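You operate a simulated robot arm through the tools that you are given. There is no shell and no other tool. Be economical: measure what you need, move in short steps, check, and stop when the job is done.

You are at the controls of a simulated two-armed robot. One attempt, no reset.

Task
Take the cap off the green tube and lay it down on the top of the long grey table.

It is judged by the outcome, as a careful person would: the job done as asked, and still so three seconds after it is handed in. It fails if anything else is knocked over, pushed out of place, dropped, spilled or broken. A push-on lid holds only when it is set on centred and level and pressed home; a screw cap is set on level and turned clockwise until tight.

Robot
Two 7-joint arms with two-finger parallel grippers on one trunk, on a base that drives. Base frame: it is fixed to the floor where the robot stands at the start and does not move with it; the origin is under the middle of the robot, x ahead of it, y to its left, z up; the surface under the hand at the start is at about z = 906. Readings come in mm, rad, newtons and seconds.
The left shoulder is at the start at [34, 174, 1361], the right one opposite. With the tool pointing down near the work surface each hand reaches from about 100 to 640 mm from the robot's upright axis, wherever it stands, measured 20 degrees to its own side. Payload 3.6 kg a hand.
Tool frame (each hand has its own): the origin (TCP) lies between the finger pads and is the grasp point; the fingertips stand 30 mm ahead of it; z points along the fingers, y is the line along which they close. The gripper opens to 110 mm. The fingers are 20 mm wide and 10 mm thick; the gripper's body (48 by 112 mm) begins 55 mm behind the TCP.
Orientation is told as [roll, pitch, yaw] about the base's x, y, z axes, in that order, counted from this pose: with the fingers straight down and closing along the base's y, the tool's x points along the base's -x, its y along +y and its z along -z.

Tools
- The arms move only by the tool step_arm. It takes "left_series", "right_series" or both (then of equal length, played together; a hand with none holds still); each is a list of rows, each a list of 3 entries, a list of its own where there are three numbers: the shift along the tool's x, y, z in units of 30 mm (1.0 is 30 mm), then the turn, a rotation vector about the tool's x, y, z in units of 6 degrees (1.0 is 6 degrees), then the gripper command, from -1 (shut) to 1 (fully open), values between in proportion. In form: [[[tx, ty, tz], [rx, ry, rz], fingers], ...]. A call has 1 to 20 rows; each row shifts and turns the commanded pose from where the row before left it, along the tool's axes as they then stand. A call with a number of a shift or a turn outside -1 to 1 is refused whole. Each row takes 0.2 s and may step no farther than 50 mm and 0.15 rad from the row before; otherwise, or with a gripper value out of range, the whole call is refused. A pose out of reach is approached as far as the arm can. The call stops where the force on the tool passes 40 N (or 10 N more than at its start, if that is more) or the arm is blocked; 0.2 s more then pass. Each finger travels about 153 mm/s and halts on what it meets, pressing with about 37 N; the grip force reading is that of the motor and also rises with nothing between the fingers. The clock runs only during rows and for 0.2 s after the last one: add rows that do not move to give the fingers time. It gives the time, the measured TCP pose, the force on the tool (base axes), the opening and the grip force at its end, in the units of the frame above (readings bear some noise), with the torque about the TCP (base axes, N m) and any sound that the robot's microphone picked up.
- Cameras (640 x 400 px; columns grow to the right, rows downward): "scene" is now at [105.2, -18.9, 1534.2]; the picture's right is [-0.25, -0.97, 0.00], its down [-0.64, 0.17, -0.75] and it looks along [0.73, -0.19, -0.66] (base axes); focal length 270 px, centre (320, 200). "left" rides on the left gripper at [72, -17, -103] in its tool frame; the picture's right is [0.23, 0.97, 0.00], its down [-0.76, 0.18, -0.62] and it looks along [-0.61, 0.14, 0.78] (tool axes); focal length 222 px, centre (320, 200). "right" rides on the right gripper at [73, 17, -103] in its tool frame; the picture's right is [-0.23, 0.97, 0.00], its down [-0.76, -0.18, -0.62] and it looks along [-0.61, -0.14, 0.78] (tool axes); focal length 222 px, centre (320, 200). There is no depth. A picture from a camera that has moved, and an enlarged one, comes with that camera's place and axes in the base frame and with its lens. The place of the scene camera against the robot may be out by one fixed shift of up to 12 mm in any direction.
- snapshot(camera): a new picture of that camera. The clock stands still meanwhile.
- move_column(by): slides the trunk up (or, below 0, down) by that many mm; the arms and the scene camera ride with it, the base frame stays. It gives what a move gives, with no picture.
- steer(legs): drives the robot by 1 to 6 legs, each [ahead, left, turn to the left] in mm, mm and rad, along the robot's own axes; the way and the turn of a leg run together, so that a leg with both is an arc; at most 1500 mm and 3.142 rad a leg. The arms and the cameras ride along, it lands a little off, and it stops where it bumps. It gives what a move gives.
- head_to(pan, tilt): turns the head with the scene camera to pan (to the left, within 1.501 rad either way) and tilt (down, from -0.506 to 1.204), counted from straight ahead of the robot. It gives what a move gives.
- zoom(camera, box): a new picture of the part [left, top, right, bottom] of that camera's present view, enlarged. The clock stands still meanwhile.
- job_done(): hands the job in; it is judged then, once.

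Go step by step. Nothing tells you exact positions but the pictures and the camera data: compare them with the known pose of the tool, close in by small moves and look again before you grip or let go. The budget is 120 turns and 100 pictures, counting those below and the enlarged ones. Unless the task says otherwise, let go and move clear before handing in, and close with one line.

The tools are called after ">>>" as name(argument=value, ...) on one line, values as JSON. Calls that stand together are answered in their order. step_arm: Moves the arms, as the interface text tells. Its arguments: {"type":"object","properties":{"left_series":{"type":"array"},"right_series":{"type":"array"}},"required":[]} The other tools are called the same way: move_column (by) slides the trunk up or down; steer (legs) drives the base; head_to (pan, tilt) turns the head that bears the scene camera; snapshot (camera) takes a picture; zoom (camera, box) takes an enlarged picture of a part of a camera's view; job_done () hands the job in.

At the start:

```text
clock: 0.0
left_position: [517.4, 161.6, 1258.1]
left_ee_rot: [0.001, 0.001, -0.001]
left_force: [1.1, 0.5, -0.2]
left_torque: [-0.01, 0.01, 0.02]
left_opening: 110.1
left_finger_force: 0.0
right_position: [411.5, -170.4, 1335.0]
right_ee_rot: [0.001, 0.001, 0.001]
right_force: [0.2, -0.3, -0.2]
right_torque: [-0.04, -0.02, 0.03]
right_opening: 109.7
right_finger_force: 0.1
trunk travel left (down, up): [-475.0, 288.0]
robot x, y, heading: [-2.4, -1.9, -0.003]
head pan, tilt: [-0.253, 0.723]
```

scene: 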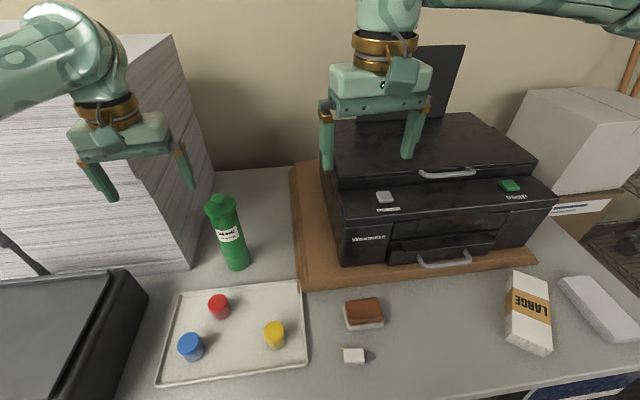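
right: 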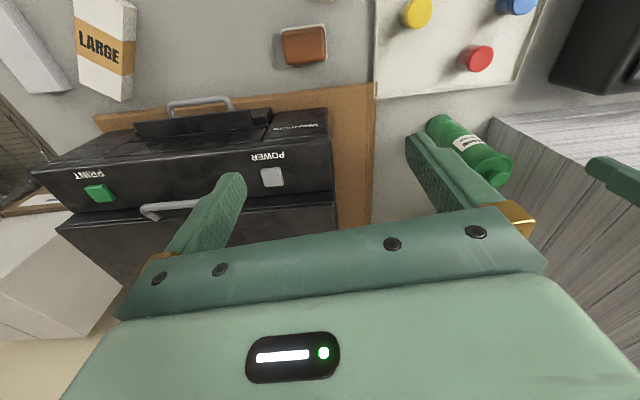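
left: 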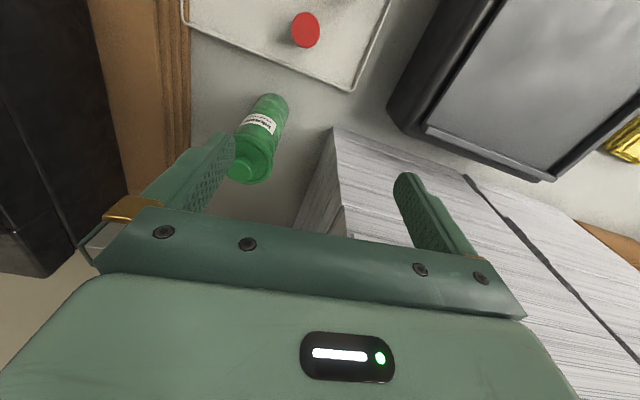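

I see a green capped bottle standing on the grey surface between the paper stack and the printer. I'll look closer at it and its label before moving.

>>> zoom(camera="scene", box=[180, 180, 280, 280])

>>> zoom(camera="left", box=[200, 70, 320, 200])

>>> head_to(pan=0.9, tilt=0.6)

```text
4.00 times, centred on (230, 230) of scene
camera zoom: at [105.2, -18.9, 1534.2], right [-0.25, -0.97, 0.0], down [-0.64, 0.17, -0.75], along [0.73, -0.19, -0.66], focal length 1079 px, centre (680, 80)
```

zoom: 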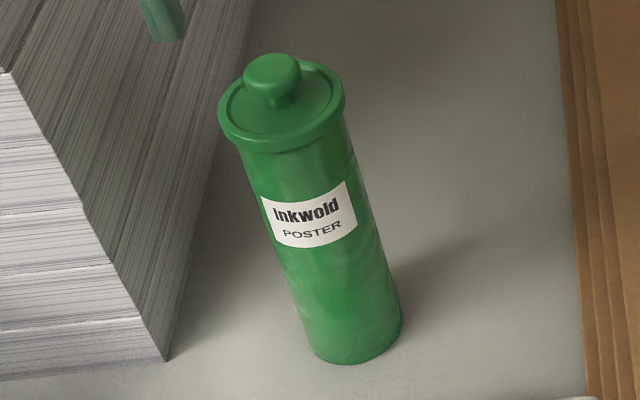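

```text
3.08 times, centred on (260, 135) of left
camera zoom: at [445.4, 145.3, 1363.1], right [-0.23, 0.97, 0.0], down [0.76, 0.18, 0.62], along [0.61, 0.14, -0.78], focal length 684 px, centre (505, 400)
```

zoom: 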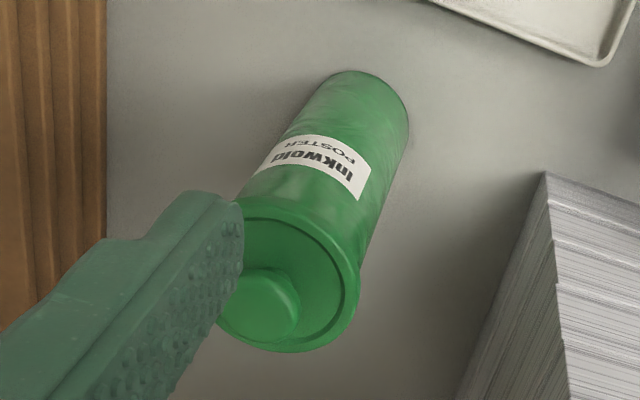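

```text
clock: 1.4
left_position: [518.0, 161.4, 1259.1]
left_ee_rot: [0.0, -0.001, 0.001]
left_force: [-0.3, 0.4, 0.0]
left_torque: [0.02, 0.03, -0.01]
left_opening: 110.0
left_finger_force: 0.1
right_position: [411.1, -170.5, 1335.8]
right_ee_rot: [-0.001, 0.003, 0.0]
right_force: [0.5, -0.2, 0.5]
right_torque: [0.01, -0.01, 0.0]
right_opening: 109.7
right_finger_force: 0.1
trunk travel left (down, up): [-475.0, 288.0]
robot x, y, heading: [4.9, 1.6, -0.0]
head pan, tilt: [0.901, 0.6]
```

The tube has a lid with a knob. I'll check the other tables around before acting.

>>> snapshot(camera="scene")

>>> head_to(pan=-0.9, tilt=0.6)

>>> snapshot(camera="scene")

```text
94 pictures are left
camera scene: at [78.8, 71.4, 1544.8], right [0.78, -0.62, 0.0], down [-0.35, -0.44, -0.82], along [0.51, 0.65, -0.57], focal length 270 px, centre (320, 200)
```

scene: 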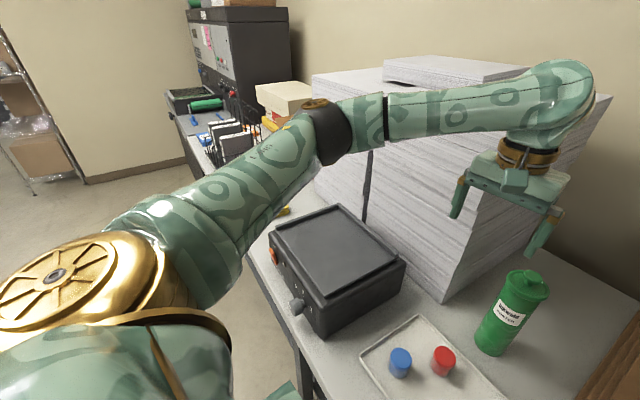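

```text
clock: 3.2
left_position: [518.5, 160.5, 1259.4]
left_ee_rot: [0.0, -0.001, 0.0]
left_force: [-0.1, -0.3, -0.3]
left_torque: [0.0, -0.01, 0.0]
left_opening: 110.2
left_finger_force: 0.1
right_position: [410.2, -169.4, 1335.6]
right_ee_rot: [0.001, 0.001, -0.001]
right_force: [0.0, -0.5, 0.4]
right_torque: [0.0, -0.04, -0.02]
right_opening: 109.7
right_finger_force: 0.2
trunk travel left (down, up): [-475.0, 288.0]
robot x, y, heading: [0.5, 1.4, 0.003]
head pan, tilt: [-0.901, 0.6]
```

```text
93 pictures are left
camera scene: at [78.8, -67.1, 1544.8], right [-0.78, -0.62, 0.0], down [-0.35, 0.44, -0.82], along [0.51, -0.65, -0.57], focal length 270 px, centre (320, 200)
```

scene: 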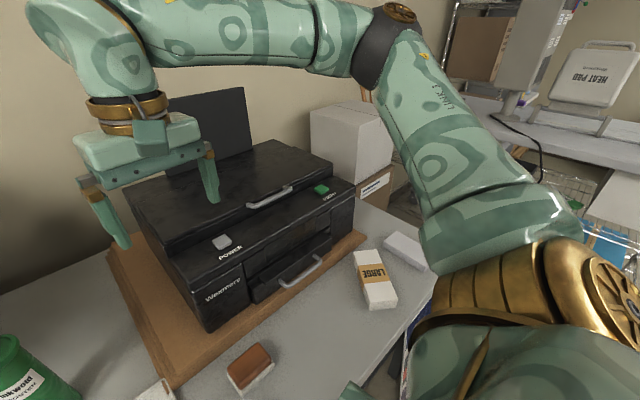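

I put the tube at about (605, 88), its lid rim near z 1110 and the knob near z 1135. My plan is to hold the tube body level with the left hand and pull the lid by its knob with the right. First I'll bring the left hand to a pre-grasp position.

>>> step_arm(left_series=[[[0.225, -0.09, 0.89], [0, 0, 0], 1], [[0.225, -0.09, 0.89], [0, 0, 0], 1], [[0.225, -0.09, 0.89], [0, 0, 0], 1], [[0.225, -0.09, 0.89], [0, 0, 0], 1], [[0.225, -0.09, 0.89], [0, 0, 0], 1], [[0.225, -0.09, 0.89], [0, 0, 0], 1], [[0.225, -0.09, 0.89], [0, 0, 0], 1], [[0.225, -0.09, 0.89], [0, 0, 0], 1]])

>>> head_to(pan=0.1, tilt=0.75)

>>> snapshot(camera="scene")

```text
clock: 5.0
left_position: [463.2, 140.1, 1043.5]
left_ee_rot: [-0.001, 0.001, 0.003]
left_force: [0.5, -0.4, 0.8]
left_torque: [0.0, 0.02, 0.02]
left_opening: 110.1
left_finger_force: 0.0
right_position: [412.6, -171.1, 1335.2]
right_ee_rot: [0.0, 0.003, -0.001]
right_force: [0.5, 0.3, 0.7]
right_torque: [-0.01, 0.05, 0.0]
right_opening: 109.9
right_finger_force: 0.1
trunk travel left (down, up): [-475.0, 288.0]
robot x, y, heading: [-1.2, 3.0, -0.006]
head pan, tilt: [-0.901, 0.6]
```

```text
clock: 6.2
left_position: [464.0, 139.9, 1043.8]
left_ee_rot: [-0.001, 0.002, 0.002]
left_force: [-0.9, 0.4, 0.1]
left_torque: [0.02, -0.01, -0.02]
left_opening: 109.9
left_finger_force: 0.1
right_position: [411.0, -170.0, 1335.9]
right_ee_rot: [0.0, 0.003, 0.001]
right_force: [-0.9, 0.3, -0.7]
right_torque: [0.0, 0.0, 0.01]
right_opening: 109.9
right_finger_force: 0.0
trunk travel left (down, up): [-475.0, 288.0]
robot x, y, heading: [4.0, 0.5, -0.003]
head pan, tilt: [0.099, 0.75]
```

```text
92 pictures are left
camera scene: at [106.3, 10.3, 1531.9], right [0.1, -1.0, 0.0], down [-0.68, -0.07, -0.73], along [0.73, 0.07, -0.68], focal length 270 px, centre (320, 200)
```

scene: 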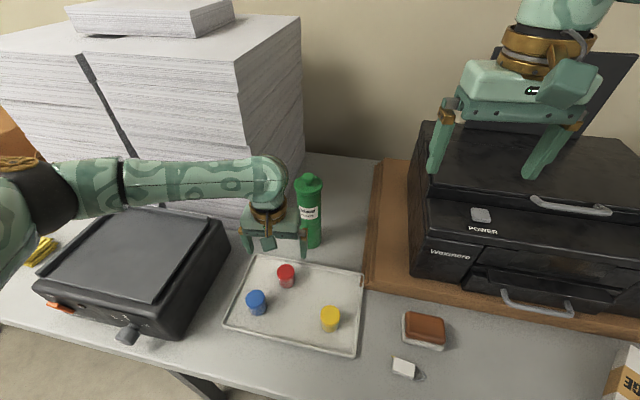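

The forearm clears the black device for now. I'll tip the left hand forward about 66° so the fingers can reach the body from the front, then check.

>>> step_arm(left_series=[[[0, 0, 0], [0, -1, 0], 1], [[0, 0, 0], [0, -1, 0], 1], [[0, 0, 0], [0, -1, 0], 1], [[0, 0, 0], [0, -1, 0], 1], [[0, 0, 0], [0, -1, 0], 1], [[0, 0, 0], [0, -1, 0], 1], [[0, 0, 0], [0, -1, 0], 1], [[0, 0, 0], [0, -1, 0], 1]])

>>> snapshot(camera="scene")

>>> snapshot(camera="left")

```text
clock: 8.0
left_position: [461.9, 141.2, 1045.0]
left_ee_rot: [0.0, -0.839, 0.0]
left_force: [-0.4, -0.1, 1.0]
left_torque: [-0.01, 0.01, -0.01]
left_opening: 109.9
left_finger_force: 0.0
right_position: [410.5, -168.8, 1335.4]
right_ee_rot: [0.001, 0.001, 0.001]
right_force: [-0.1, 0.2, -0.2]
right_torque: [0.02, 0.01, 0.01]
right_opening: 110.0
right_finger_force: 0.1
trunk travel left (down, up): [-475.0, 288.0]
robot x, y, heading: [0.4, 2.9, -0.004]
head pan, tilt: [0.099, 0.75]
```

```text
91 pictures are left
camera scene: at [105.8, 10.7, 1532.0], right [0.1, -1.0, 0.0], down [-0.68, -0.07, -0.73], along [0.73, 0.07, -0.68], focal length 270 px, centre (320, 200)
```

scene: 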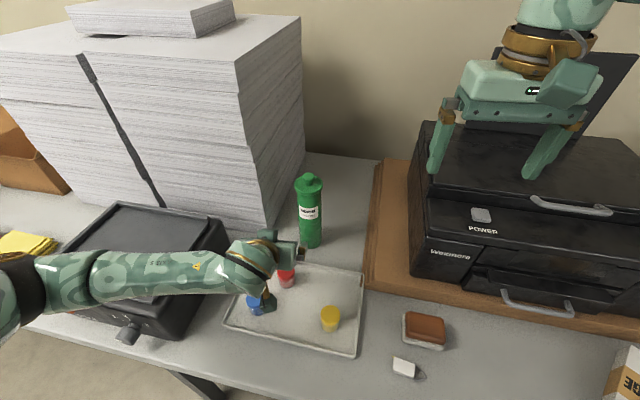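

```text
90 pictures are left
camera left: at [337.9, 124.0, 1061.6], right [-0.15, 0.97, -0.17], down [0.04, 0.18, 0.98], along [0.99, 0.14, -0.07], focal length 222 px, centre (320, 200)
```

left: 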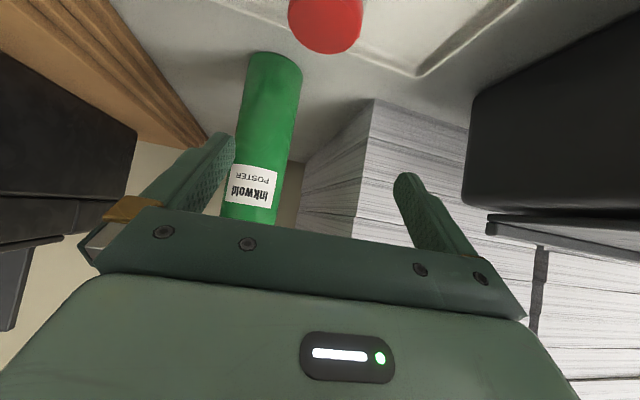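

No contact so far. I'll check how far the forearm is above the black device.

>>> zoom(camera="scene", box=[0, 180, 320, 380])

>>> snapshot(camera="right")

```text
2.00 times, centred on (160, 280) of scene
camera zoom: at [105.8, 10.7, 1532.0], right [0.1, -1.0, 0.0], down [-0.68, -0.07, -0.73], along [0.73, 0.07, -0.68], focal length 540 px, centre (640, 40)
```

zoom: 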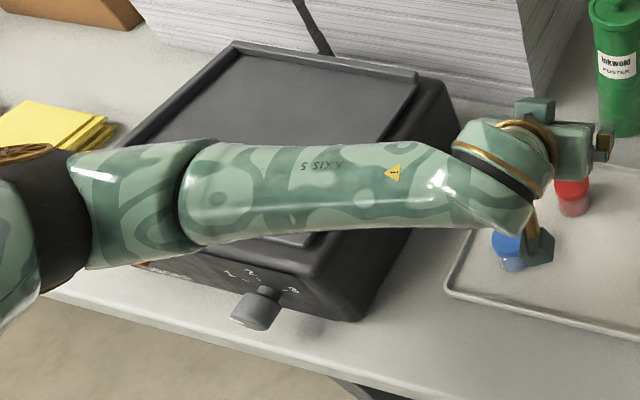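

```text
88 pictures are left
camera right: at [339.2, -153.4, 1438.9], right [0.23, 0.97, 0.0], down [0.76, -0.18, 0.62], along [0.61, -0.14, -0.78], focal length 222 px, centre (320, 200)
```

right: 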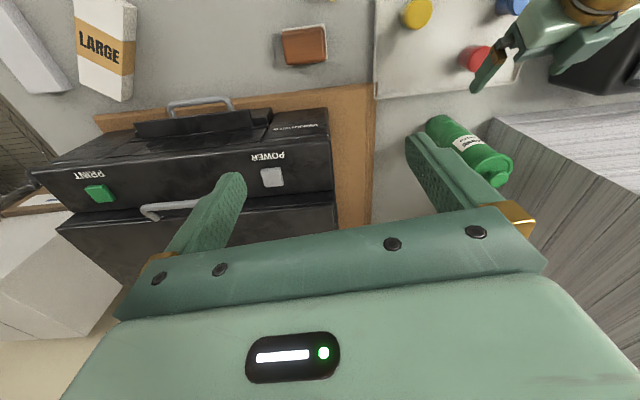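

The forearm could be close to the device, so I'll raise the trunk 120 mm, which brings the shoulders up. Then I'll finish tilting and realign the hand.

>>> move_column(by=120)

```text
clock: 9.5
left_position: [463.5, 140.1, 1164.8]
left_ee_rot: [0.0, -0.836, 0.0]
left_force: [0.5, -1.2, 0.1]
left_torque: [0.02, -0.02, 0.0]
left_opening: 110.1
left_finger_force: 0.1
right_position: [410.9, -171.0, 1455.5]
right_ee_rot: [0.001, 0.002, 0.002]
right_force: [0.1, 0.3, 0.3]
right_torque: [-0.01, 0.02, 0.04]
right_opening: 110.2
right_finger_force: 0.1
trunk travel left (down, up): [-595.0, 168.0]
robot x, y, heading: [-0.3, -0.5, -0.001]
head pan, tilt: [0.099, 0.75]
```

>>> step_arm(left_series=[[[0, 0, 0], [0, -1, 0], 1], [[0, 0, 0], [0, -1, 0], 1], [[0, 0, 0], [0, -1, 0], 1], [[0.66, -0.29, 0.294], [0, 0, 0], 1], [[0.66, -0.29, 0.294], [0, 0, 0], 1], [[0.66, -0.29, 0.294], [0, 0, 0], 1], [[0.66, -0.29, 0.294], [0, 0, 0], 1], [[0.66, -0.29, 0.294], [0, 0, 0], 1], [[0.66, -0.29, 0.294], [0, 0, 0], 1]])

>>> snapshot(camera="scene")

>>> snapshot(camera="left")

```text
clock: 11.5
left_position: [462.6, 86.4, 1034.2]
left_ee_rot: [0.002, -1.153, -0.001]
left_force: [0.1, 0.2, 0.5]
left_torque: [0.01, 0.0, 0.0]
left_opening: 109.9
left_finger_force: 0.1
right_position: [411.2, -172.1, 1454.5]
right_ee_rot: [0.0, 0.002, 0.0]
right_force: [-0.1, -0.1, 0.1]
right_torque: [-0.02, 0.02, 0.0]
right_opening: 110.2
right_finger_force: 0.1
trunk travel left (down, up): [-595.0, 168.0]
robot x, y, heading: [-3.2, 0.4, -0.002]
head pan, tilt: [0.099, 0.75]
```

```text
87 pictures are left
camera scene: at [92.8, 9.6, 1652.5], right [0.1, -1.0, 0.0], down [-0.68, -0.07, -0.73], along [0.73, 0.07, -0.68], focal length 270 px, centre (320, 200)
```

scene: 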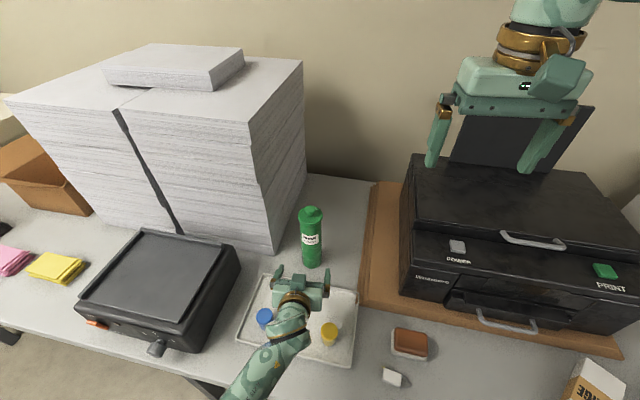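

```text
86 pictures are left
camera left: at [339.6, 70.6, 1011.4], right [-0.09, 0.97, -0.21], down [-0.26, 0.18, 0.95], along [0.96, 0.14, 0.24], focal length 222 px, centre (320, 200)
```

left: 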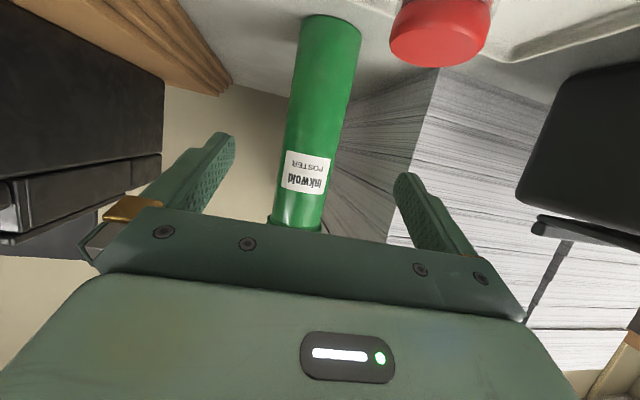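

The hand is lined up with the tube. I'll move straight forward in part and check.

>>> step_arm(left_series=[[[-0.303, 0, 0.68], [0, 0, 0], 1], [[-0.303, 0, 0.68], [0, 0, 0], 1], [[-0.303, 0, 0.68], [0, 0, 0], 1], [[-0.303, 0, 0.68], [0, 0, 0], 1]])

>>> zoom(camera="scene", box=[230, 190, 390, 330])

>>> snapshot(camera="left")

```text
clock: 12.7
left_position: [553.1, 135.9, 1022.5]
left_ee_rot: [0.216, -1.141, -0.179]
left_force: [-0.4, -0.3, 0.3]
left_torque: [0.01, 0.02, -0.07]
left_opening: 110.3
left_finger_force: 0.1
right_position: [411.4, -171.7, 1455.4]
right_ee_rot: [0.0, 0.001, 0.0]
right_force: [-0.1, 0.3, -0.5]
right_torque: [0.0, 0.0, -0.01]
right_opening: 109.9
right_finger_force: 0.1
trunk travel left (down, up): [-595.0, 168.0]
robot x, y, heading: [2.3, 1.1, 0.004]
head pan, tilt: [0.099, 0.75]
stopped in row 4 (left hand): the arm was blocked; the commanded pose is now the measured one
```

```text
2.86 times, centred on (310, 260) of scene
camera zoom: at [92.3, 10.3, 1652.5], right [0.1, -1.0, 0.0], down [-0.68, -0.07, -0.73], along [0.73, 0.07, -0.68], focal length 771 px, centre (349, 29)
```

zoom: 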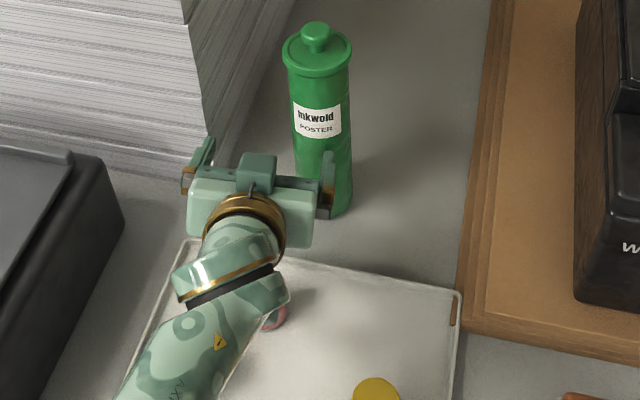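

```text
84 pictures are left
camera left: at [430.1, 119.9, 998.8], right [-0.11, 0.99, -0.12], down [-0.26, 0.09, 0.96], along [0.96, 0.14, 0.25], focal length 222 px, centre (320, 200)
```

left: 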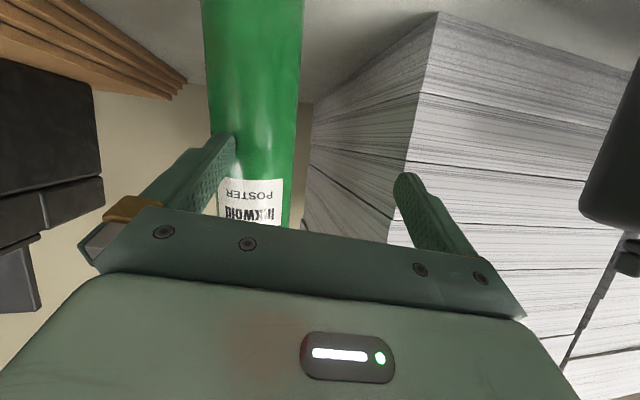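

The arm was blocked with no contact force, and the hand drifted left. I'll back off along the fingers and then look at how the arm is posed.

>>> step_arm(left_series=[[[0, 0, -0.8], [0, 0, 0], 1], [[0, 0, -0.8], [0, 0, 0], 1], [[0, 0, -0.8], [0, 0, 0], 1]])

>>> head_to(pan=0.5, tilt=1.0)

>>> snapshot(camera="scene")

>>> snapshot(camera="right")

```text
clock: 13.7
left_position: [498.3, 170.1, 1054.5]
left_ee_rot: [0.421, -1.139, -0.364]
left_force: [-0.2, -0.1, 0.2]
left_torque: [-0.03, 0.0, 0.03]
left_opening: 110.2
left_finger_force: 0.2
right_position: [412.3, -172.1, 1455.2]
right_ee_rot: [0.0, 0.0, 0.001]
right_force: [-0.1, 0.7, -0.2]
right_torque: [0.02, 0.0, 0.03]
right_opening: 110.1
right_finger_force: 0.0
trunk travel left (down, up): [-595.0, 168.0]
robot x, y, heading: [-0.5, 1.6, -0.003]
head pan, tilt: [0.099, 0.75]
stopped in row 3 (left hand): the arm was blocked; the commanded pose is now the measured one
```

```text
clock: 14.6
left_position: [497.2, 167.8, 1055.7]
left_ee_rot: [0.417, -1.14, -0.364]
left_force: [0.0, 0.1, 0.1]
left_torque: [0.02, -0.02, -0.01]
left_opening: 110.1
left_finger_force: 0.0
right_position: [411.1, -170.4, 1456.3]
right_ee_rot: [-0.001, 0.0, 0.0]
right_force: [-0.1, 0.4, -1.4]
right_torque: [0.02, -0.02, -0.03]
right_opening: 110.1
right_finger_force: 0.1
trunk travel left (down, up): [-595.0, 168.0]
robot x, y, heading: [-3.2, 1.5, 0.002]
head pan, tilt: [0.499, 1.0]
```

```text
83 pictures are left
camera scene: at [71.3, 35.4, 1633.4], right [0.48, -0.88, 0.0], down [-0.74, -0.4, -0.54], along [0.47, 0.26, -0.84], focal length 270 px, centre (320, 200)
```

scene: 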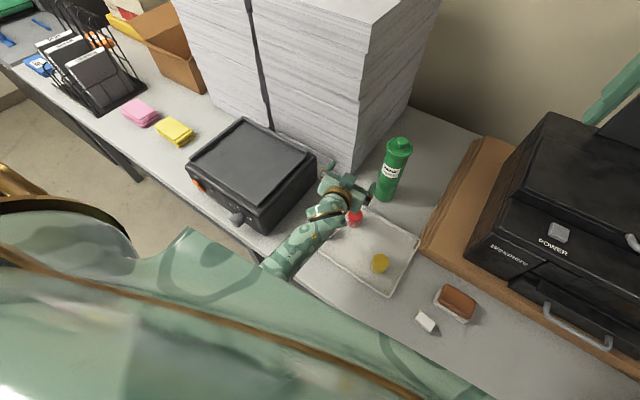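

```text
82 pictures are left
camera right: at [339.4, -153.7, 1558.8], right [0.23, 0.97, 0.0], down [0.76, -0.18, 0.62], along [0.61, -0.14, -0.78], focal length 222 px, centre (320, 200)
```

right: 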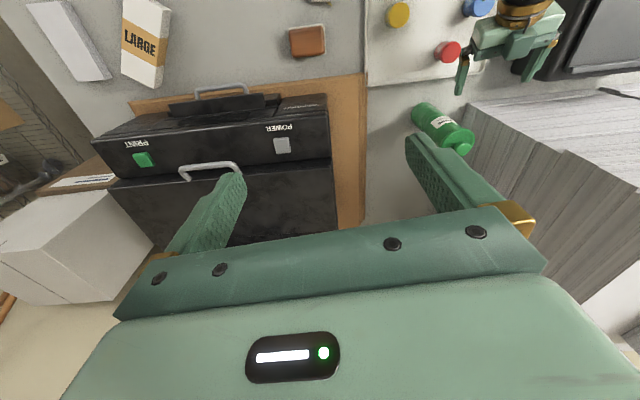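

The left elbow has swung inward to a limit. I'll lift the hand and tip it back upright to unwind it, then come in with the hand yawed from the left.

>>> step_arm(left_series=[[[-0.8, 0, -0.35], [0, 0, 0], 1], [[-0.8, 0, -0.35], [0, 0, 0], 1], [[-0.8, 0, -0.35], [0, 0, 0], 1], [[-0.8, 0, -0.35], [0, 0, 0], 1], [[0, 0, 0], [0, 1, 0], 1], [[0, 0, 0], [0, 1, 0], 1], [[0, 0, 0], [0, 1, 0], 1], [[0, 0, 0], [0, 1, 0], 1], [[0, 0, 0], [0, 1, 0], 1], [[0, 0, 0], [0, 1, 0], 1]])

>>> snapshot(camera="scene")

```text
clock: 15.7
left_position: [491.8, 200.0, 1143.5]
left_ee_rot: [0.688, -1.027, -0.606]
left_force: [-0.4, 0.3, -0.3]
left_torque: [0.02, -0.01, -0.02]
left_opening: 110.3
left_finger_force: 0.0
right_position: [410.3, -170.1, 1455.7]
right_ee_rot: [-0.001, 0.0, 0.0]
right_force: [0.2, 0.2, -0.2]
right_torque: [-0.02, 0.01, 0.01]
right_opening: 110.0
right_finger_force: 0.1
trunk travel left (down, up): [-595.0, 168.0]
robot x, y, heading: [-2.1, -0.2, -0.003]
head pan, tilt: [0.499, 1.0]
stopped in row 5 (left hand): the arm was blocked; the commanded pose is now the measured one
```

```text
81 pictures are left
camera scene: at [71.3, 35.7, 1633.4], right [0.48, -0.88, 0.0], down [-0.74, -0.4, -0.54], along [0.47, 0.26, -0.84], focal length 270 px, centre (320, 200)
```

scene: 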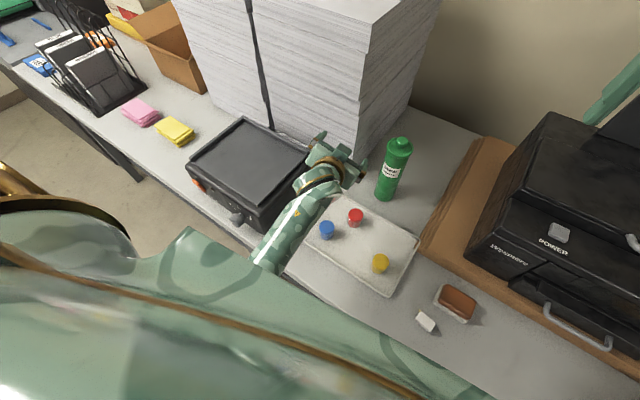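

The arm is still against a limit. I'll test small turns one at a time to see which way it unwinds.

>>> step_arm(left_series=[[[0, 0, -0.3], [0, 0.3, 0.9], 1], [[0, 0, -0.3], [0, 0.3, 0.9], 1], [[0, 0, -0.3], [0, 0.3, 0.9], 1]])

>>> step_arm(left_series=[[[0, 0.5, 0], [-0.7, 0, 0], 1], [[0, 0.5, 0], [-0.7, 0, 0], 1]])

>>> head_to(pan=0.9, tilt=1.1)

>>> snapshot(camera="scene")

```text
clock: 16.5
left_position: [474.0, 203.8, 1159.5]
left_ee_rot: [0.892, -0.752, -0.847]
left_force: [-0.3, 0.2, -0.9]
left_torque: [0.01, 0.03, -0.01]
left_opening: 110.1
left_finger_force: 0.1
right_position: [411.3, -171.6, 1455.9]
right_ee_rot: [0.0, 0.001, -0.001]
right_force: [0.3, 1.0, 0.1]
right_torque: [0.03, 0.05, -0.01]
right_opening: 109.7
right_finger_force: 0.0
trunk travel left (down, up): [-595.0, 168.0]
robot x, y, heading: [-3.3, -0.3, 0.001]
head pan, tilt: [0.499, 1.0]
```

```text
clock: 17.1
left_position: [472.7, 242.1, 1172.4]
left_ee_rot: [1.079, -0.702, -0.879]
left_force: [-0.2, 0.4, 0.4]
left_torque: [-0.02, 0.03, 0.02]
left_opening: 110.0
left_finger_force: 0.1
right_position: [411.3, -169.4, 1455.6]
right_ee_rot: [-0.001, -0.001, -0.001]
right_force: [0.2, 1.4, 0.3]
right_torque: [0.01, 0.04, 0.0]
right_opening: 110.1
right_finger_force: 0.1
trunk travel left (down, up): [-595.0, 168.0]
robot x, y, heading: [-0.2, -1.8, 0.003]
head pan, tilt: [0.499, 1.0]
```

```text
clock: 18.0
left_position: [471.7, 242.0, 1170.9]
left_ee_rot: [1.074, -0.703, -0.877]
left_force: [1.4, -0.6, -0.2]
left_torque: [0.02, 0.0, -0.03]
left_opening: 109.9
left_finger_force: 0.0
right_position: [410.5, -170.5, 1455.8]
right_ee_rot: [0.001, -0.001, 0.001]
right_force: [0.4, -0.5, -0.8]
right_torque: [0.0, 0.02, -0.03]
right_opening: 110.2
right_finger_force: 0.0
trunk travel left (down, up): [-595.0, 168.0]
robot x, y, heading: [-1.5, -1.6, -0.002]
head pan, tilt: [0.901, 1.1]
```

```text
80 pictures are left
camera scene: at [49.6, 51.6, 1626.8], right [0.78, -0.62, 0.0], down [-0.55, -0.7, -0.45], along [0.28, 0.36, -0.89], focal length 270 px, centre (320, 200)
```

scene: 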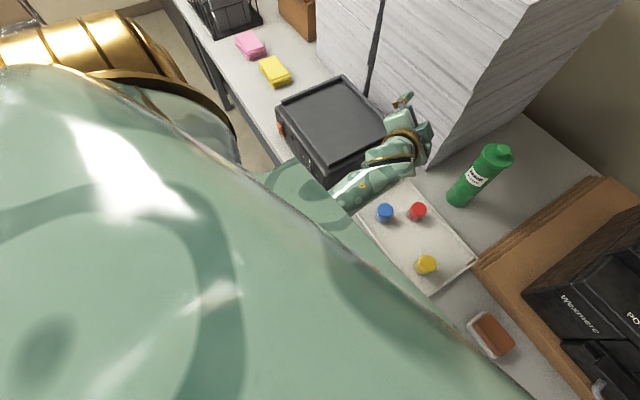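

The arm moves again. Now I'll turn the hand gradually back to pointing straight down.

>>> step_arm(left_series=[[[0, 0, 0], [0.45, 0.69, -0.267], 1], [[0, 0, 0], [0.45, 0.69, -0.267], 1], [[0, 0, 0], [0.45, 0.69, -0.267], 1], [[0, 0, 0], [0.45, 0.69, -0.267], 1], [[0, 0, 0], [0.45, 0.69, -0.267], 1], [[0, 0, 0], [0.45, 0.69, -0.267], 1], [[0, 0, 0], [0.45, 0.69, -0.267], 1], [[0, 0, 0], [0.45, 0.69, -0.267], 1], [[0, 0, 0], [0.45, 0.69, -0.267], 1], [[0, 0, 0], [0.45, 0.69, -0.267], 1], [[0, 0, 0], [0.45, 0.69, -0.267], 1], [[0, 0, 0], [0.45, 0.69, -0.267], 1], [[0, 0, 0], [0.45, 0.69, -0.267], 1], [[0, 0, 0], [0.45, 0.69, -0.267], 1]])

>>> snapshot(camera="scene")

```text
clock: 18.5
left_position: [469.4, 266.7, 1166.0]
left_ee_rot: [0.998, -0.612, -0.794]
left_force: [-0.4, 0.2, -0.2]
left_torque: [0.0, 0.01, -0.06]
left_opening: 110.0
left_finger_force: 0.1
right_position: [412.0, -170.2, 1455.1]
right_ee_rot: [0.0, 0.002, -0.002]
right_force: [1.0, 0.4, -0.4]
right_torque: [-0.01, 0.01, -0.01]
right_opening: 110.1
right_finger_force: 0.0
trunk travel left (down, up): [-595.0, 168.0]
robot x, y, heading: [-2.0, -3.9, 0.003]
head pan, tilt: [0.901, 1.1]
stopped in row 2 (left hand): the arm was blocked; the commanded pose is now the measured one
```

```text
79 pictures are left
camera scene: at [50.2, 52.1, 1626.7], right [0.78, -0.62, 0.0], down [-0.55, -0.7, -0.45], along [0.28, 0.36, -0.89], focal length 270 px, centre (320, 200)
```

scene: 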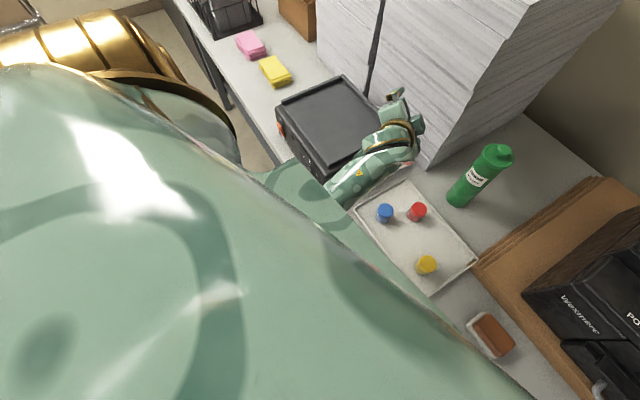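

>>> head_to(pan=-0.4, tilt=0.9)

>>> snapshot(camera="scene")

>>> head_to(pan=0.3, tilt=0.4)

>>> snapshot(camera="scene")

```text
clock: 20.0
left_position: [467.8, 267.7, 1167.1]
left_ee_rot: [0.995, -0.61, -0.79]
left_force: [0.0, 0.7, -0.2]
left_torque: [-0.04, -0.02, -0.01]
left_opening: 110.2
left_finger_force: 0.1
right_position: [411.4, -170.6, 1455.4]
right_ee_rot: [-0.001, 0.001, 0.001]
right_force: [-0.5, 0.1, -0.8]
right_torque: [0.02, 0.0, -0.02]
right_opening: 109.5
right_finger_force: 0.1
trunk travel left (down, up): [-595.0, 168.0]
robot x, y, heading: [0.8, -2.1, 0.004]
head pan, tilt: [-0.4, 0.901]
```

```text
78 pictures are left
camera scene: at [79.8, -27.1, 1640.6], right [-0.39, -0.92, 0.0], down [-0.72, 0.3, -0.62], along [0.57, -0.24, -0.78], focal length 270 px, centre (320, 200)
```

scene: 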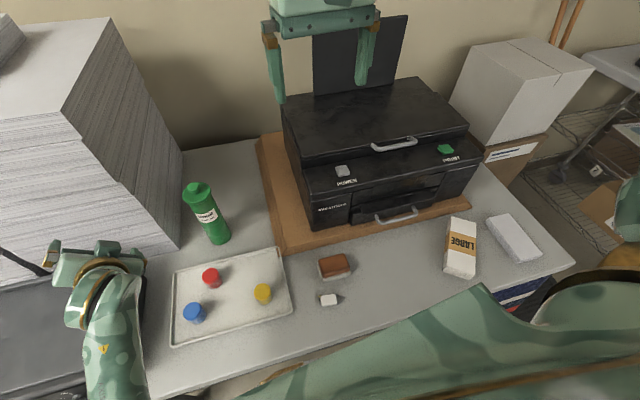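

```text
clock: 21.1
left_position: [467.8, 266.4, 1166.6]
left_ee_rot: [0.995, -0.611, -0.791]
left_force: [0.2, 0.0, 0.0]
left_torque: [0.02, 0.0, -0.01]
left_opening: 110.0
left_finger_force: 0.1
right_position: [410.4, -170.8, 1455.6]
right_ee_rot: [-0.002, 0.0, 0.0]
right_force: [0.7, 0.2, -0.9]
right_torque: [0.01, 0.03, -0.01]
right_opening: 109.9
right_finger_force: 0.0
trunk travel left (down, up): [-595.0, 168.0]
robot x, y, heading: [-2.2, -0.6, 0.002]
head pan, tilt: [0.3, 0.4]
```

```text
77 pictures are left
camera scene: at [98.8, 29.4, 1683.5], right [0.29, -0.96, 0.0], down [-0.37, -0.11, -0.92], along [0.88, 0.27, -0.39], focal length 270 px, centre (320, 200)
```

scene: 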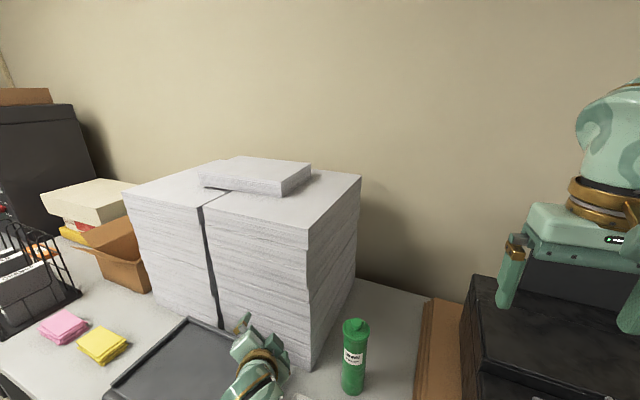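

The elbow seems to hang low near the trunk. I'll raise the hand and bring it toward the middle with its orientation unchanged, to free it.

>>> step_arm(left_series=[[[-0.69, 0.26, -0.5], [0, 0, 0], 1], [[-0.69, 0.26, -0.5], [0, 0, 0], 1], [[-0.69, 0.26, -0.5], [0, 0, 0], 1], [[-0.69, 0.26, -0.5], [0, 0, 0], 1], [[-0.69, 0.26, -0.5], [0, 0, 0], 1]])

>>> snapshot(camera="scene")

```text
clock: 21.8
left_position: [467.5, 281.6, 1228.8]
left_ee_rot: [1.131, -0.474, -0.863]
left_force: [-0.6, -0.5, -0.5]
left_torque: [0.01, -0.01, 0.02]
left_opening: 109.8
left_finger_force: 0.1
right_position: [411.7, -171.1, 1456.8]
right_ee_rot: [0.0, 0.0, -0.001]
right_force: [0.8, 0.1, -0.4]
right_torque: [0.01, 0.0, -0.02]
right_opening: 109.8
right_finger_force: 0.1
trunk travel left (down, up): [-595.0, 168.0]
robot x, y, heading: [-2.8, -2.3, 0.002]
head pan, tilt: [0.3, 0.4]
stopped in row 3 (left hand): the arm was blocked; the commanded pose is now the measured one
```

```text
76 pictures are left
camera scene: at [98.9, 29.5, 1683.6], right [0.3, -0.96, 0.0], down [-0.37, -0.12, -0.92], along [0.88, 0.27, -0.39], focal length 270 px, centre (320, 200)
```

scene: 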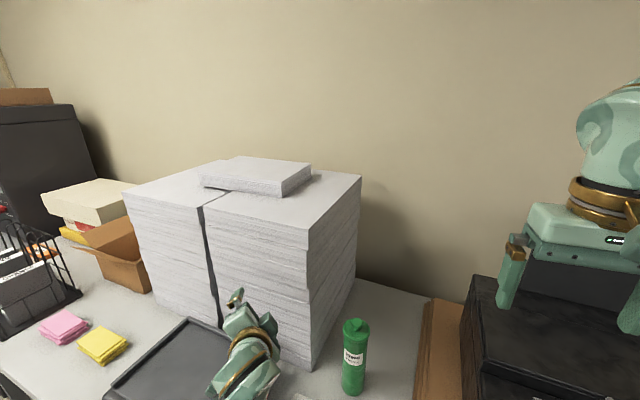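

>>> step_arm(left_series=[[[0, 0, -0.7], [0, 0, 0], 1], [[0, 0, -0.7], [0, 0, 0], 1], [[0, 0, -0.7], [0, 0, 0], 1], [[0, 0, -0.7], [0, 0, 0], 1]])

>>> step_arm(left_series=[[[0, 0, 0], [0, 0, 1], 1], [[0, 0, 0], [0, 0, 1], 1], [[0, 0, 0], [0, 0, 1], 1]])

>>> step_arm(left_series=[[[0, 0, 0], [0, 1, 0], 1], [[0, 0, 0], [0, 1, 0], 1], [[0, 0, 0], [0, 1, 0], 1]])

```text
clock: 22.7
left_position: [416.0, 283.1, 1263.7]
left_ee_rot: [1.255, -0.36, -0.929]
left_force: [0.7, 0.0, 0.2]
left_torque: [0.0, -0.02, -0.02]
left_opening: 110.0
left_finger_force: 0.1
right_position: [409.8, -171.1, 1455.9]
right_ee_rot: [0.002, 0.001, -0.001]
right_force: [-0.7, -0.7, 0.0]
right_torque: [0.0, 0.01, -0.01]
right_opening: 109.7
right_finger_force: 0.1
trunk travel left (down, up): [-595.0, 168.0]
robot x, y, heading: [-1.4, -1.4, -0.005]
head pan, tilt: [0.3, 0.4]
stopped in row 4 (left hand): the arm was blocked; the commanded pose is now the measured one
```

```text
clock: 23.5
left_position: [416.6, 281.9, 1264.3]
left_ee_rot: [1.275, -0.061, -1.026]
left_force: [-0.5, -0.3, 0.2]
left_torque: [0.04, -0.04, 0.03]
left_opening: 110.1
left_finger_force: 0.2
right_position: [411.3, -170.7, 1454.7]
right_ee_rot: [0.0, 0.001, -0.001]
right_force: [0.0, 0.0, 0.4]
right_torque: [0.01, 0.03, -0.01]
right_opening: 110.1
right_finger_force: 0.1
trunk travel left (down, up): [-595.0, 168.0]
robot x, y, heading: [-0.8, -2.0, -0.005]
head pan, tilt: [0.3, 0.4]
```

```text
clock: 24.3
left_position: [415.7, 316.7, 1270.0]
left_ee_rot: [1.395, 0.151, -0.764]
left_force: [0.1, 0.1, 0.6]
left_torque: [0.01, -0.03, 0.01]
left_opening: 110.4
left_finger_force: 0.0
right_position: [411.0, -170.4, 1454.8]
right_ee_rot: [0.003, 0.0, -0.001]
right_force: [-0.2, 0.2, -0.6]
right_torque: [-0.03, -0.02, -0.02]
right_opening: 109.8
right_finger_force: 0.0
trunk travel left (down, up): [-595.0, 168.0]
robot x, y, heading: [0.7, -0.1, -0.0]
head pan, tilt: [0.3, 0.4]
stopped in row 3 (left hand): the arm was blocked; the commanded pose is now the measured one
```

Turning +rz is free. A half turn of the hand grips just as well, so I'll keep rolling that way and then try yawing back toward the tube.

>>> step_arm(left_series=[[[0, 0, 0], [0, 0, 1], 1], [[0, 0, 0], [0, 0, 1], 1], [[0, 0, 0], [0, 0, 1], 1], [[0, 0, 0], [0, 0, 1], 1], [[0, 0, 0], [0, 0, 1], 1], [[0, 0, 0], [0, 0, 1], 1], [[0, 0, 0], [0, 0, 1], 1], [[0, 0, 0], [0, 0, 1], 1]])

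>>> snapshot(camera="scene")

>>> snapshot(camera="left")

```text
clock: 26.1
left_position: [415.2, 316.0, 1270.0]
left_ee_rot: [1.25, 0.968, -1.004]
left_force: [-0.1, 1.0, -0.2]
left_torque: [0.04, 0.01, -0.03]
left_opening: 110.1
left_finger_force: 0.0
right_position: [411.8, -169.7, 1455.0]
right_ee_rot: [0.0, 0.0, -0.001]
right_force: [0.5, 0.4, 0.5]
right_torque: [-0.02, -0.01, 0.0]
right_opening: 110.2
right_finger_force: 0.1
trunk travel left (down, up): [-595.0, 168.0]
robot x, y, heading: [-2.1, -3.9, 0.004]
head pan, tilt: [0.3, 0.4]
```

```text
75 pictures are left
camera scene: at [98.7, 29.7, 1683.6], right [0.3, -0.96, 0.0], down [-0.37, -0.12, -0.92], along [0.88, 0.27, -0.39], focal length 270 px, centre (320, 200)
```

scene: 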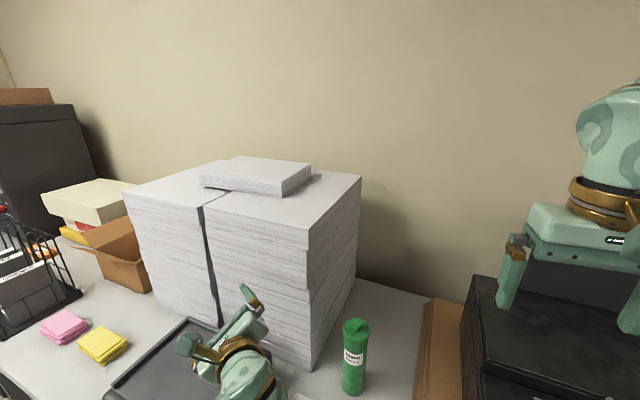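

```text
74 pictures are left
camera left: at [313.2, 283.7, 1339.4], right [0.6, -0.37, 0.71], down [-0.06, -0.91, -0.42], along [0.8, 0.21, -0.56], focal length 222 px, centre (320, 200)
```

left: 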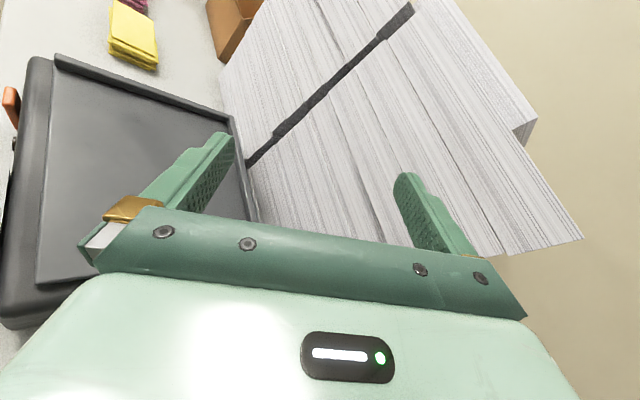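

>>> step_arm(left_series=[[[0, 0, 0], [-0.82, -0.54, 0.17], 1], [[0, 0, 0], [-0.82, -0.54, 0.17], 1], [[0, 0, 0], [-0.82, -0.54, 0.17], 1], [[0, 0, 0], [-0.82, -0.54, 0.17], 1]])

>>> head_to(pan=0.4, tilt=0.9)

>>> snapshot(camera="scene")

```text
clock: 27.1
left_position: [414.4, 315.8, 1268.5]
left_ee_rot: [1.255, 0.962, -1.419]
left_force: [0.3, 0.7, 1.3]
left_torque: [0.02, -0.02, 0.01]
left_opening: 110.0
left_finger_force: 0.1
right_position: [411.0, -169.1, 1454.9]
right_ee_rot: [0.001, 0.0, 0.0]
right_force: [-0.2, -0.3, 0.0]
right_torque: [-0.02, -0.04, -0.02]
right_opening: 110.0
right_finger_force: 0.0
trunk travel left (down, up): [-595.0, 168.0]
robot x, y, heading: [-0.9, -1.2, -0.002]
head pan, tilt: [0.3, 0.4]
```

```text
clock: 28.0
left_position: [416.1, 315.3, 1269.2]
left_ee_rot: [1.254, 0.962, -1.417]
left_force: [-0.1, -0.5, -0.2]
left_torque: [0.01, 0.03, 0.04]
left_opening: 110.0
left_finger_force: 0.1
right_position: [411.3, -170.6, 1455.8]
right_ee_rot: [0.0, 0.001, 0.0]
right_force: [0.3, -0.3, 0.5]
right_torque: [0.03, -0.02, 0.0]
right_opening: 109.9
right_finger_force: 0.2
trunk travel left (down, up): [-595.0, 168.0]
robot x, y, heading: [0.0, 2.4, -0.002]
head pan, tilt: [0.4, 0.901]
```

```text
73 pictures are left
camera scene: at [79.8, 31.6, 1640.7], right [0.39, -0.92, 0.0], down [-0.72, -0.3, -0.62], along [0.57, 0.24, -0.78], focal length 270 px, centre (320, 200)
```

scene: 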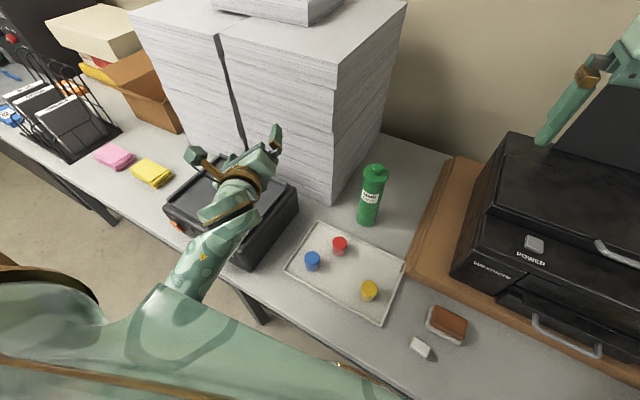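

Yaw is free in this posture. I'll level the finger line, then yaw until the hand points forward and a little to the right.

>>> step_arm(left_series=[[[0, 0, 0], [0, 0, 0.925], 1], [[0, 0, 0], [0, 0, 0.925], 1], [[0, 0, 0], [0, 0, 0.925], 1], [[0, 0, 0], [0, 0, 0.925], 1], [[0, 0, 0], [0, 0, 0.925], 1], [[0, 0, 0], [0, 0, 0.925], 1], [[0, 0, 0], [-0.9, 0, 0.158], 1], [[0, 0, 0], [-0.9, 0, 0.158], 1], [[0, 0, 0], [-0.9, 0, 0.158], 1], [[0, 0, 0], [-0.9, 0, 0.158], 1], [[0, 0, 0], [-0.9, 0, 0.158], 1], [[0, 0, 0], [-0.9, 0, 0.158], 1], [[0, 0, 0], [-0.9, 0, 0.158], 1], [[0, 0, 0], [-0.9, 0, 0.158], 1]])

>>> snapshot(camera="scene")

>>> snapshot(camera="left")

```text
clock: 31.0
left_position: [416.2, 315.8, 1270.2]
left_ee_rot: [0.024, 1.396, 2.814]
left_force: [-0.3, -0.1, -0.1]
left_torque: [0.0, -0.01, 0.04]
left_opening: 109.8
left_finger_force: 0.1
right_position: [411.3, -170.4, 1455.3]
right_ee_rot: [0.001, -0.001, -0.001]
right_force: [-0.1, -0.7, -1.3]
right_torque: [0.01, -0.02, 0.0]
right_opening: 109.8
right_finger_force: 0.0
trunk travel left (down, up): [-595.0, 168.0]
robot x, y, heading: [-1.3, 4.6, -0.001]
head pan, tilt: [0.4, 0.901]
```

```text
72 pictures are left
camera scene: at [79.8, 32.0, 1640.6], right [0.39, -0.92, 0.0], down [-0.72, -0.31, -0.62], along [0.57, 0.24, -0.78], focal length 270 px, centre (320, 200)
```

scene: 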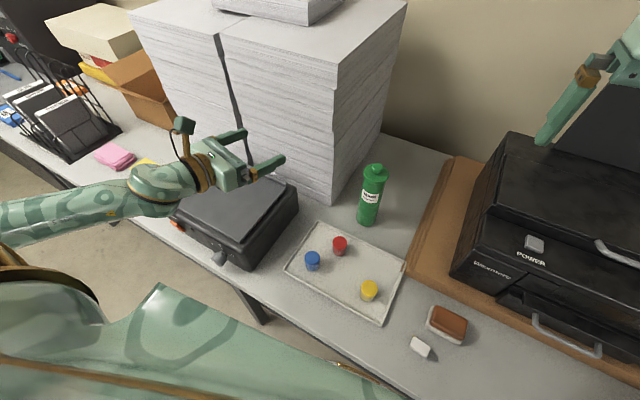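

```text
71 pictures are left
camera left: at [337.8, 363.2, 1360.0], right [-0.3, -0.93, 0.23], down [-0.76, 0.09, -0.64], along [0.57, -0.36, -0.73], focal length 222 px, centre (320, 200)
```

left: 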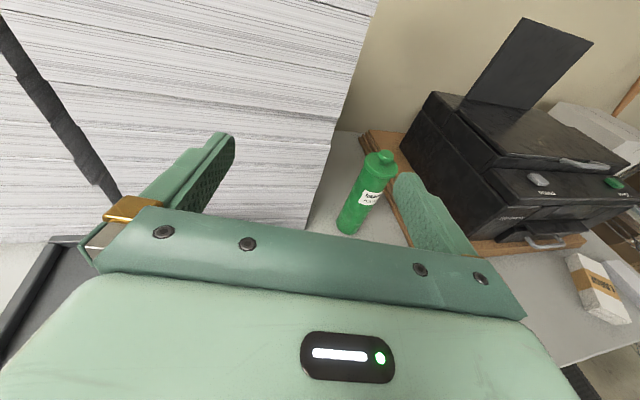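

The left elbow is out to the left now and the hand points at the tube. I'll tip it down 10° and go to a pre-grasp point about 140 mm short of the tube.

>>> step_arm(left_series=[[[0, 0, 0], [0, -0.83, 0], 1], [[0, 0, 0], [0, -0.83, 0], 1], [[-0.715, 0.625, 0.715], [0, 0, 0], 1], [[-0.715, 0.625, 0.715], [0, 0, 0], 1], [[-0.715, 0.625, 0.715], [0, 0, 0], 1], [[-0.715, 0.625, 0.715], [0, 0, 0], 1], [[-0.715, 0.625, 0.715], [0, 0, 0], 1], [[-0.715, 0.625, 0.715], [0, 0, 0], 1]])

>>> snapshot(camera="scene")

>>> snapshot(camera="left")

```text
clock: 32.8
left_position: [448.7, 182.4, 1105.0]
left_ee_rot: [0.01, 1.222, 2.801]
left_force: [-0.3, 0.6, 1.2]
left_torque: [-0.01, -0.04, 0.01]
left_opening: 109.7
left_finger_force: 0.1
right_position: [411.1, -172.2, 1455.6]
right_ee_rot: [0.003, 0.002, 0.001]
right_force: [-0.8, 0.5, 0.6]
right_torque: [0.04, -0.04, -0.02]
right_opening: 109.9
right_finger_force: 0.0
trunk travel left (down, up): [-595.0, 168.0]
robot x, y, heading: [0.3, -3.4, -0.001]
head pan, tilt: [0.4, 0.901]
```

```text
70 pictures are left
camera scene: at [80.1, 30.9, 1640.6], right [0.39, -0.92, 0.0], down [-0.72, -0.3, -0.62], along [0.57, 0.24, -0.78], focal length 270 px, centre (320, 200)
```

scene: 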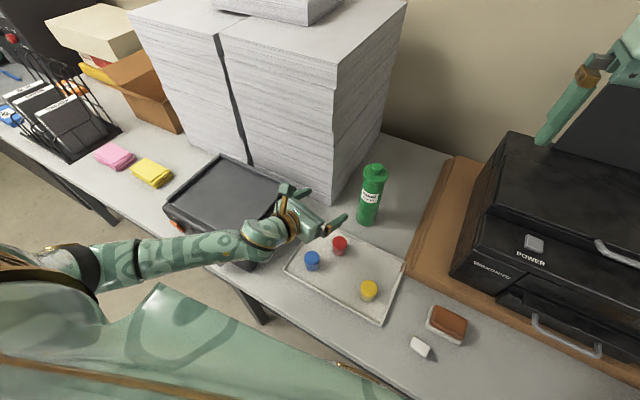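

```text
69 pictures are left
camera left: at [387.2, 223.5, 1210.1], right [-0.26, -0.94, 0.22], down [-0.86, 0.12, -0.5], along [0.45, -0.32, -0.84], focal length 222 px, centre (320, 200)
```

left: 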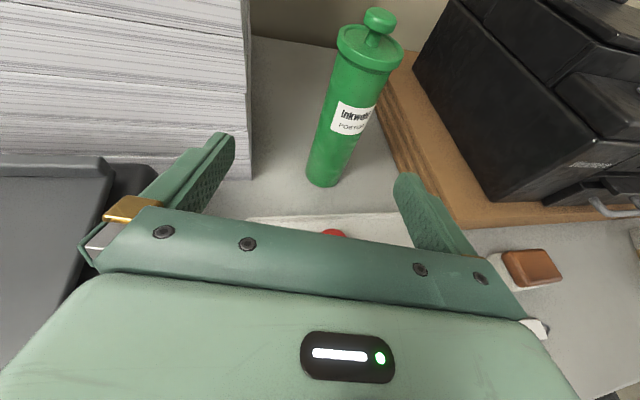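

The left camera confirms the tube at about (600, 89), with the rim near z 1113. I'll finish the pre-grasp move and check before going in.

>>> step_arm(left_series=[[[-0.35, 0.39, 0.82], [0, 0, 0], 1], [[-0.35, 0.39, 0.82], [0, 0, 0], 1], [[-0.35, 0.39, 0.82], [0, 0, 0], 1]])

>>> snapshot(camera="scene")

>>> snapshot(camera="left")

```text
clock: 33.6
left_position: [491.1, 128.3, 1050.2]
left_ee_rot: [0.008, 1.221, 2.8]
left_force: [-0.1, 0.4, -0.2]
left_torque: [-0.01, 0.02, 0.01]
left_opening: 109.8
left_finger_force: 0.0
right_position: [411.4, -171.0, 1454.5]
right_ee_rot: [0.002, 0.002, -0.001]
right_force: [0.4, 0.7, 0.3]
right_torque: [0.0, -0.02, 0.0]
right_opening: 110.2
right_finger_force: 0.1
trunk travel left (down, up): [-595.0, 168.0]
robot x, y, heading: [2.1, 0.2, 0.003]
head pan, tilt: [0.4, 0.901]
```

```text
68 pictures are left
camera scene: at [80.2, 31.1, 1640.6], right [0.39, -0.92, 0.0], down [-0.72, -0.3, -0.62], along [0.57, 0.24, -0.78], focal length 270 px, centre (320, 200)
```

scene: 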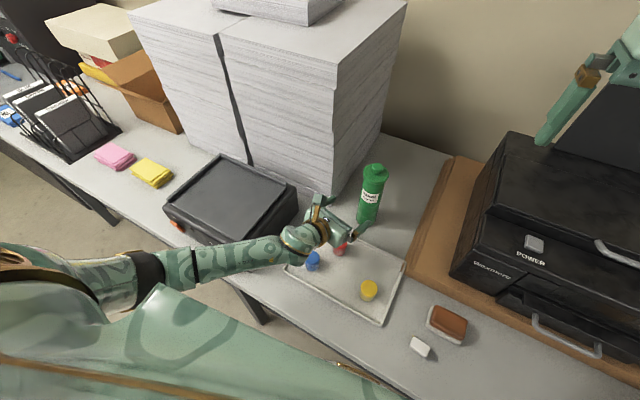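

```text
67 pictures are left
camera left: at [430.2, 170.4, 1154.3], right [-0.26, -0.94, 0.22], down [-0.86, 0.12, -0.5], along [0.45, -0.32, -0.84], focal length 222 px, centre (320, 200)
```

left: 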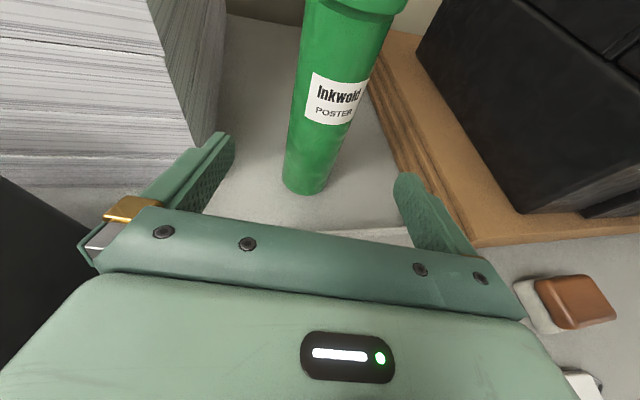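

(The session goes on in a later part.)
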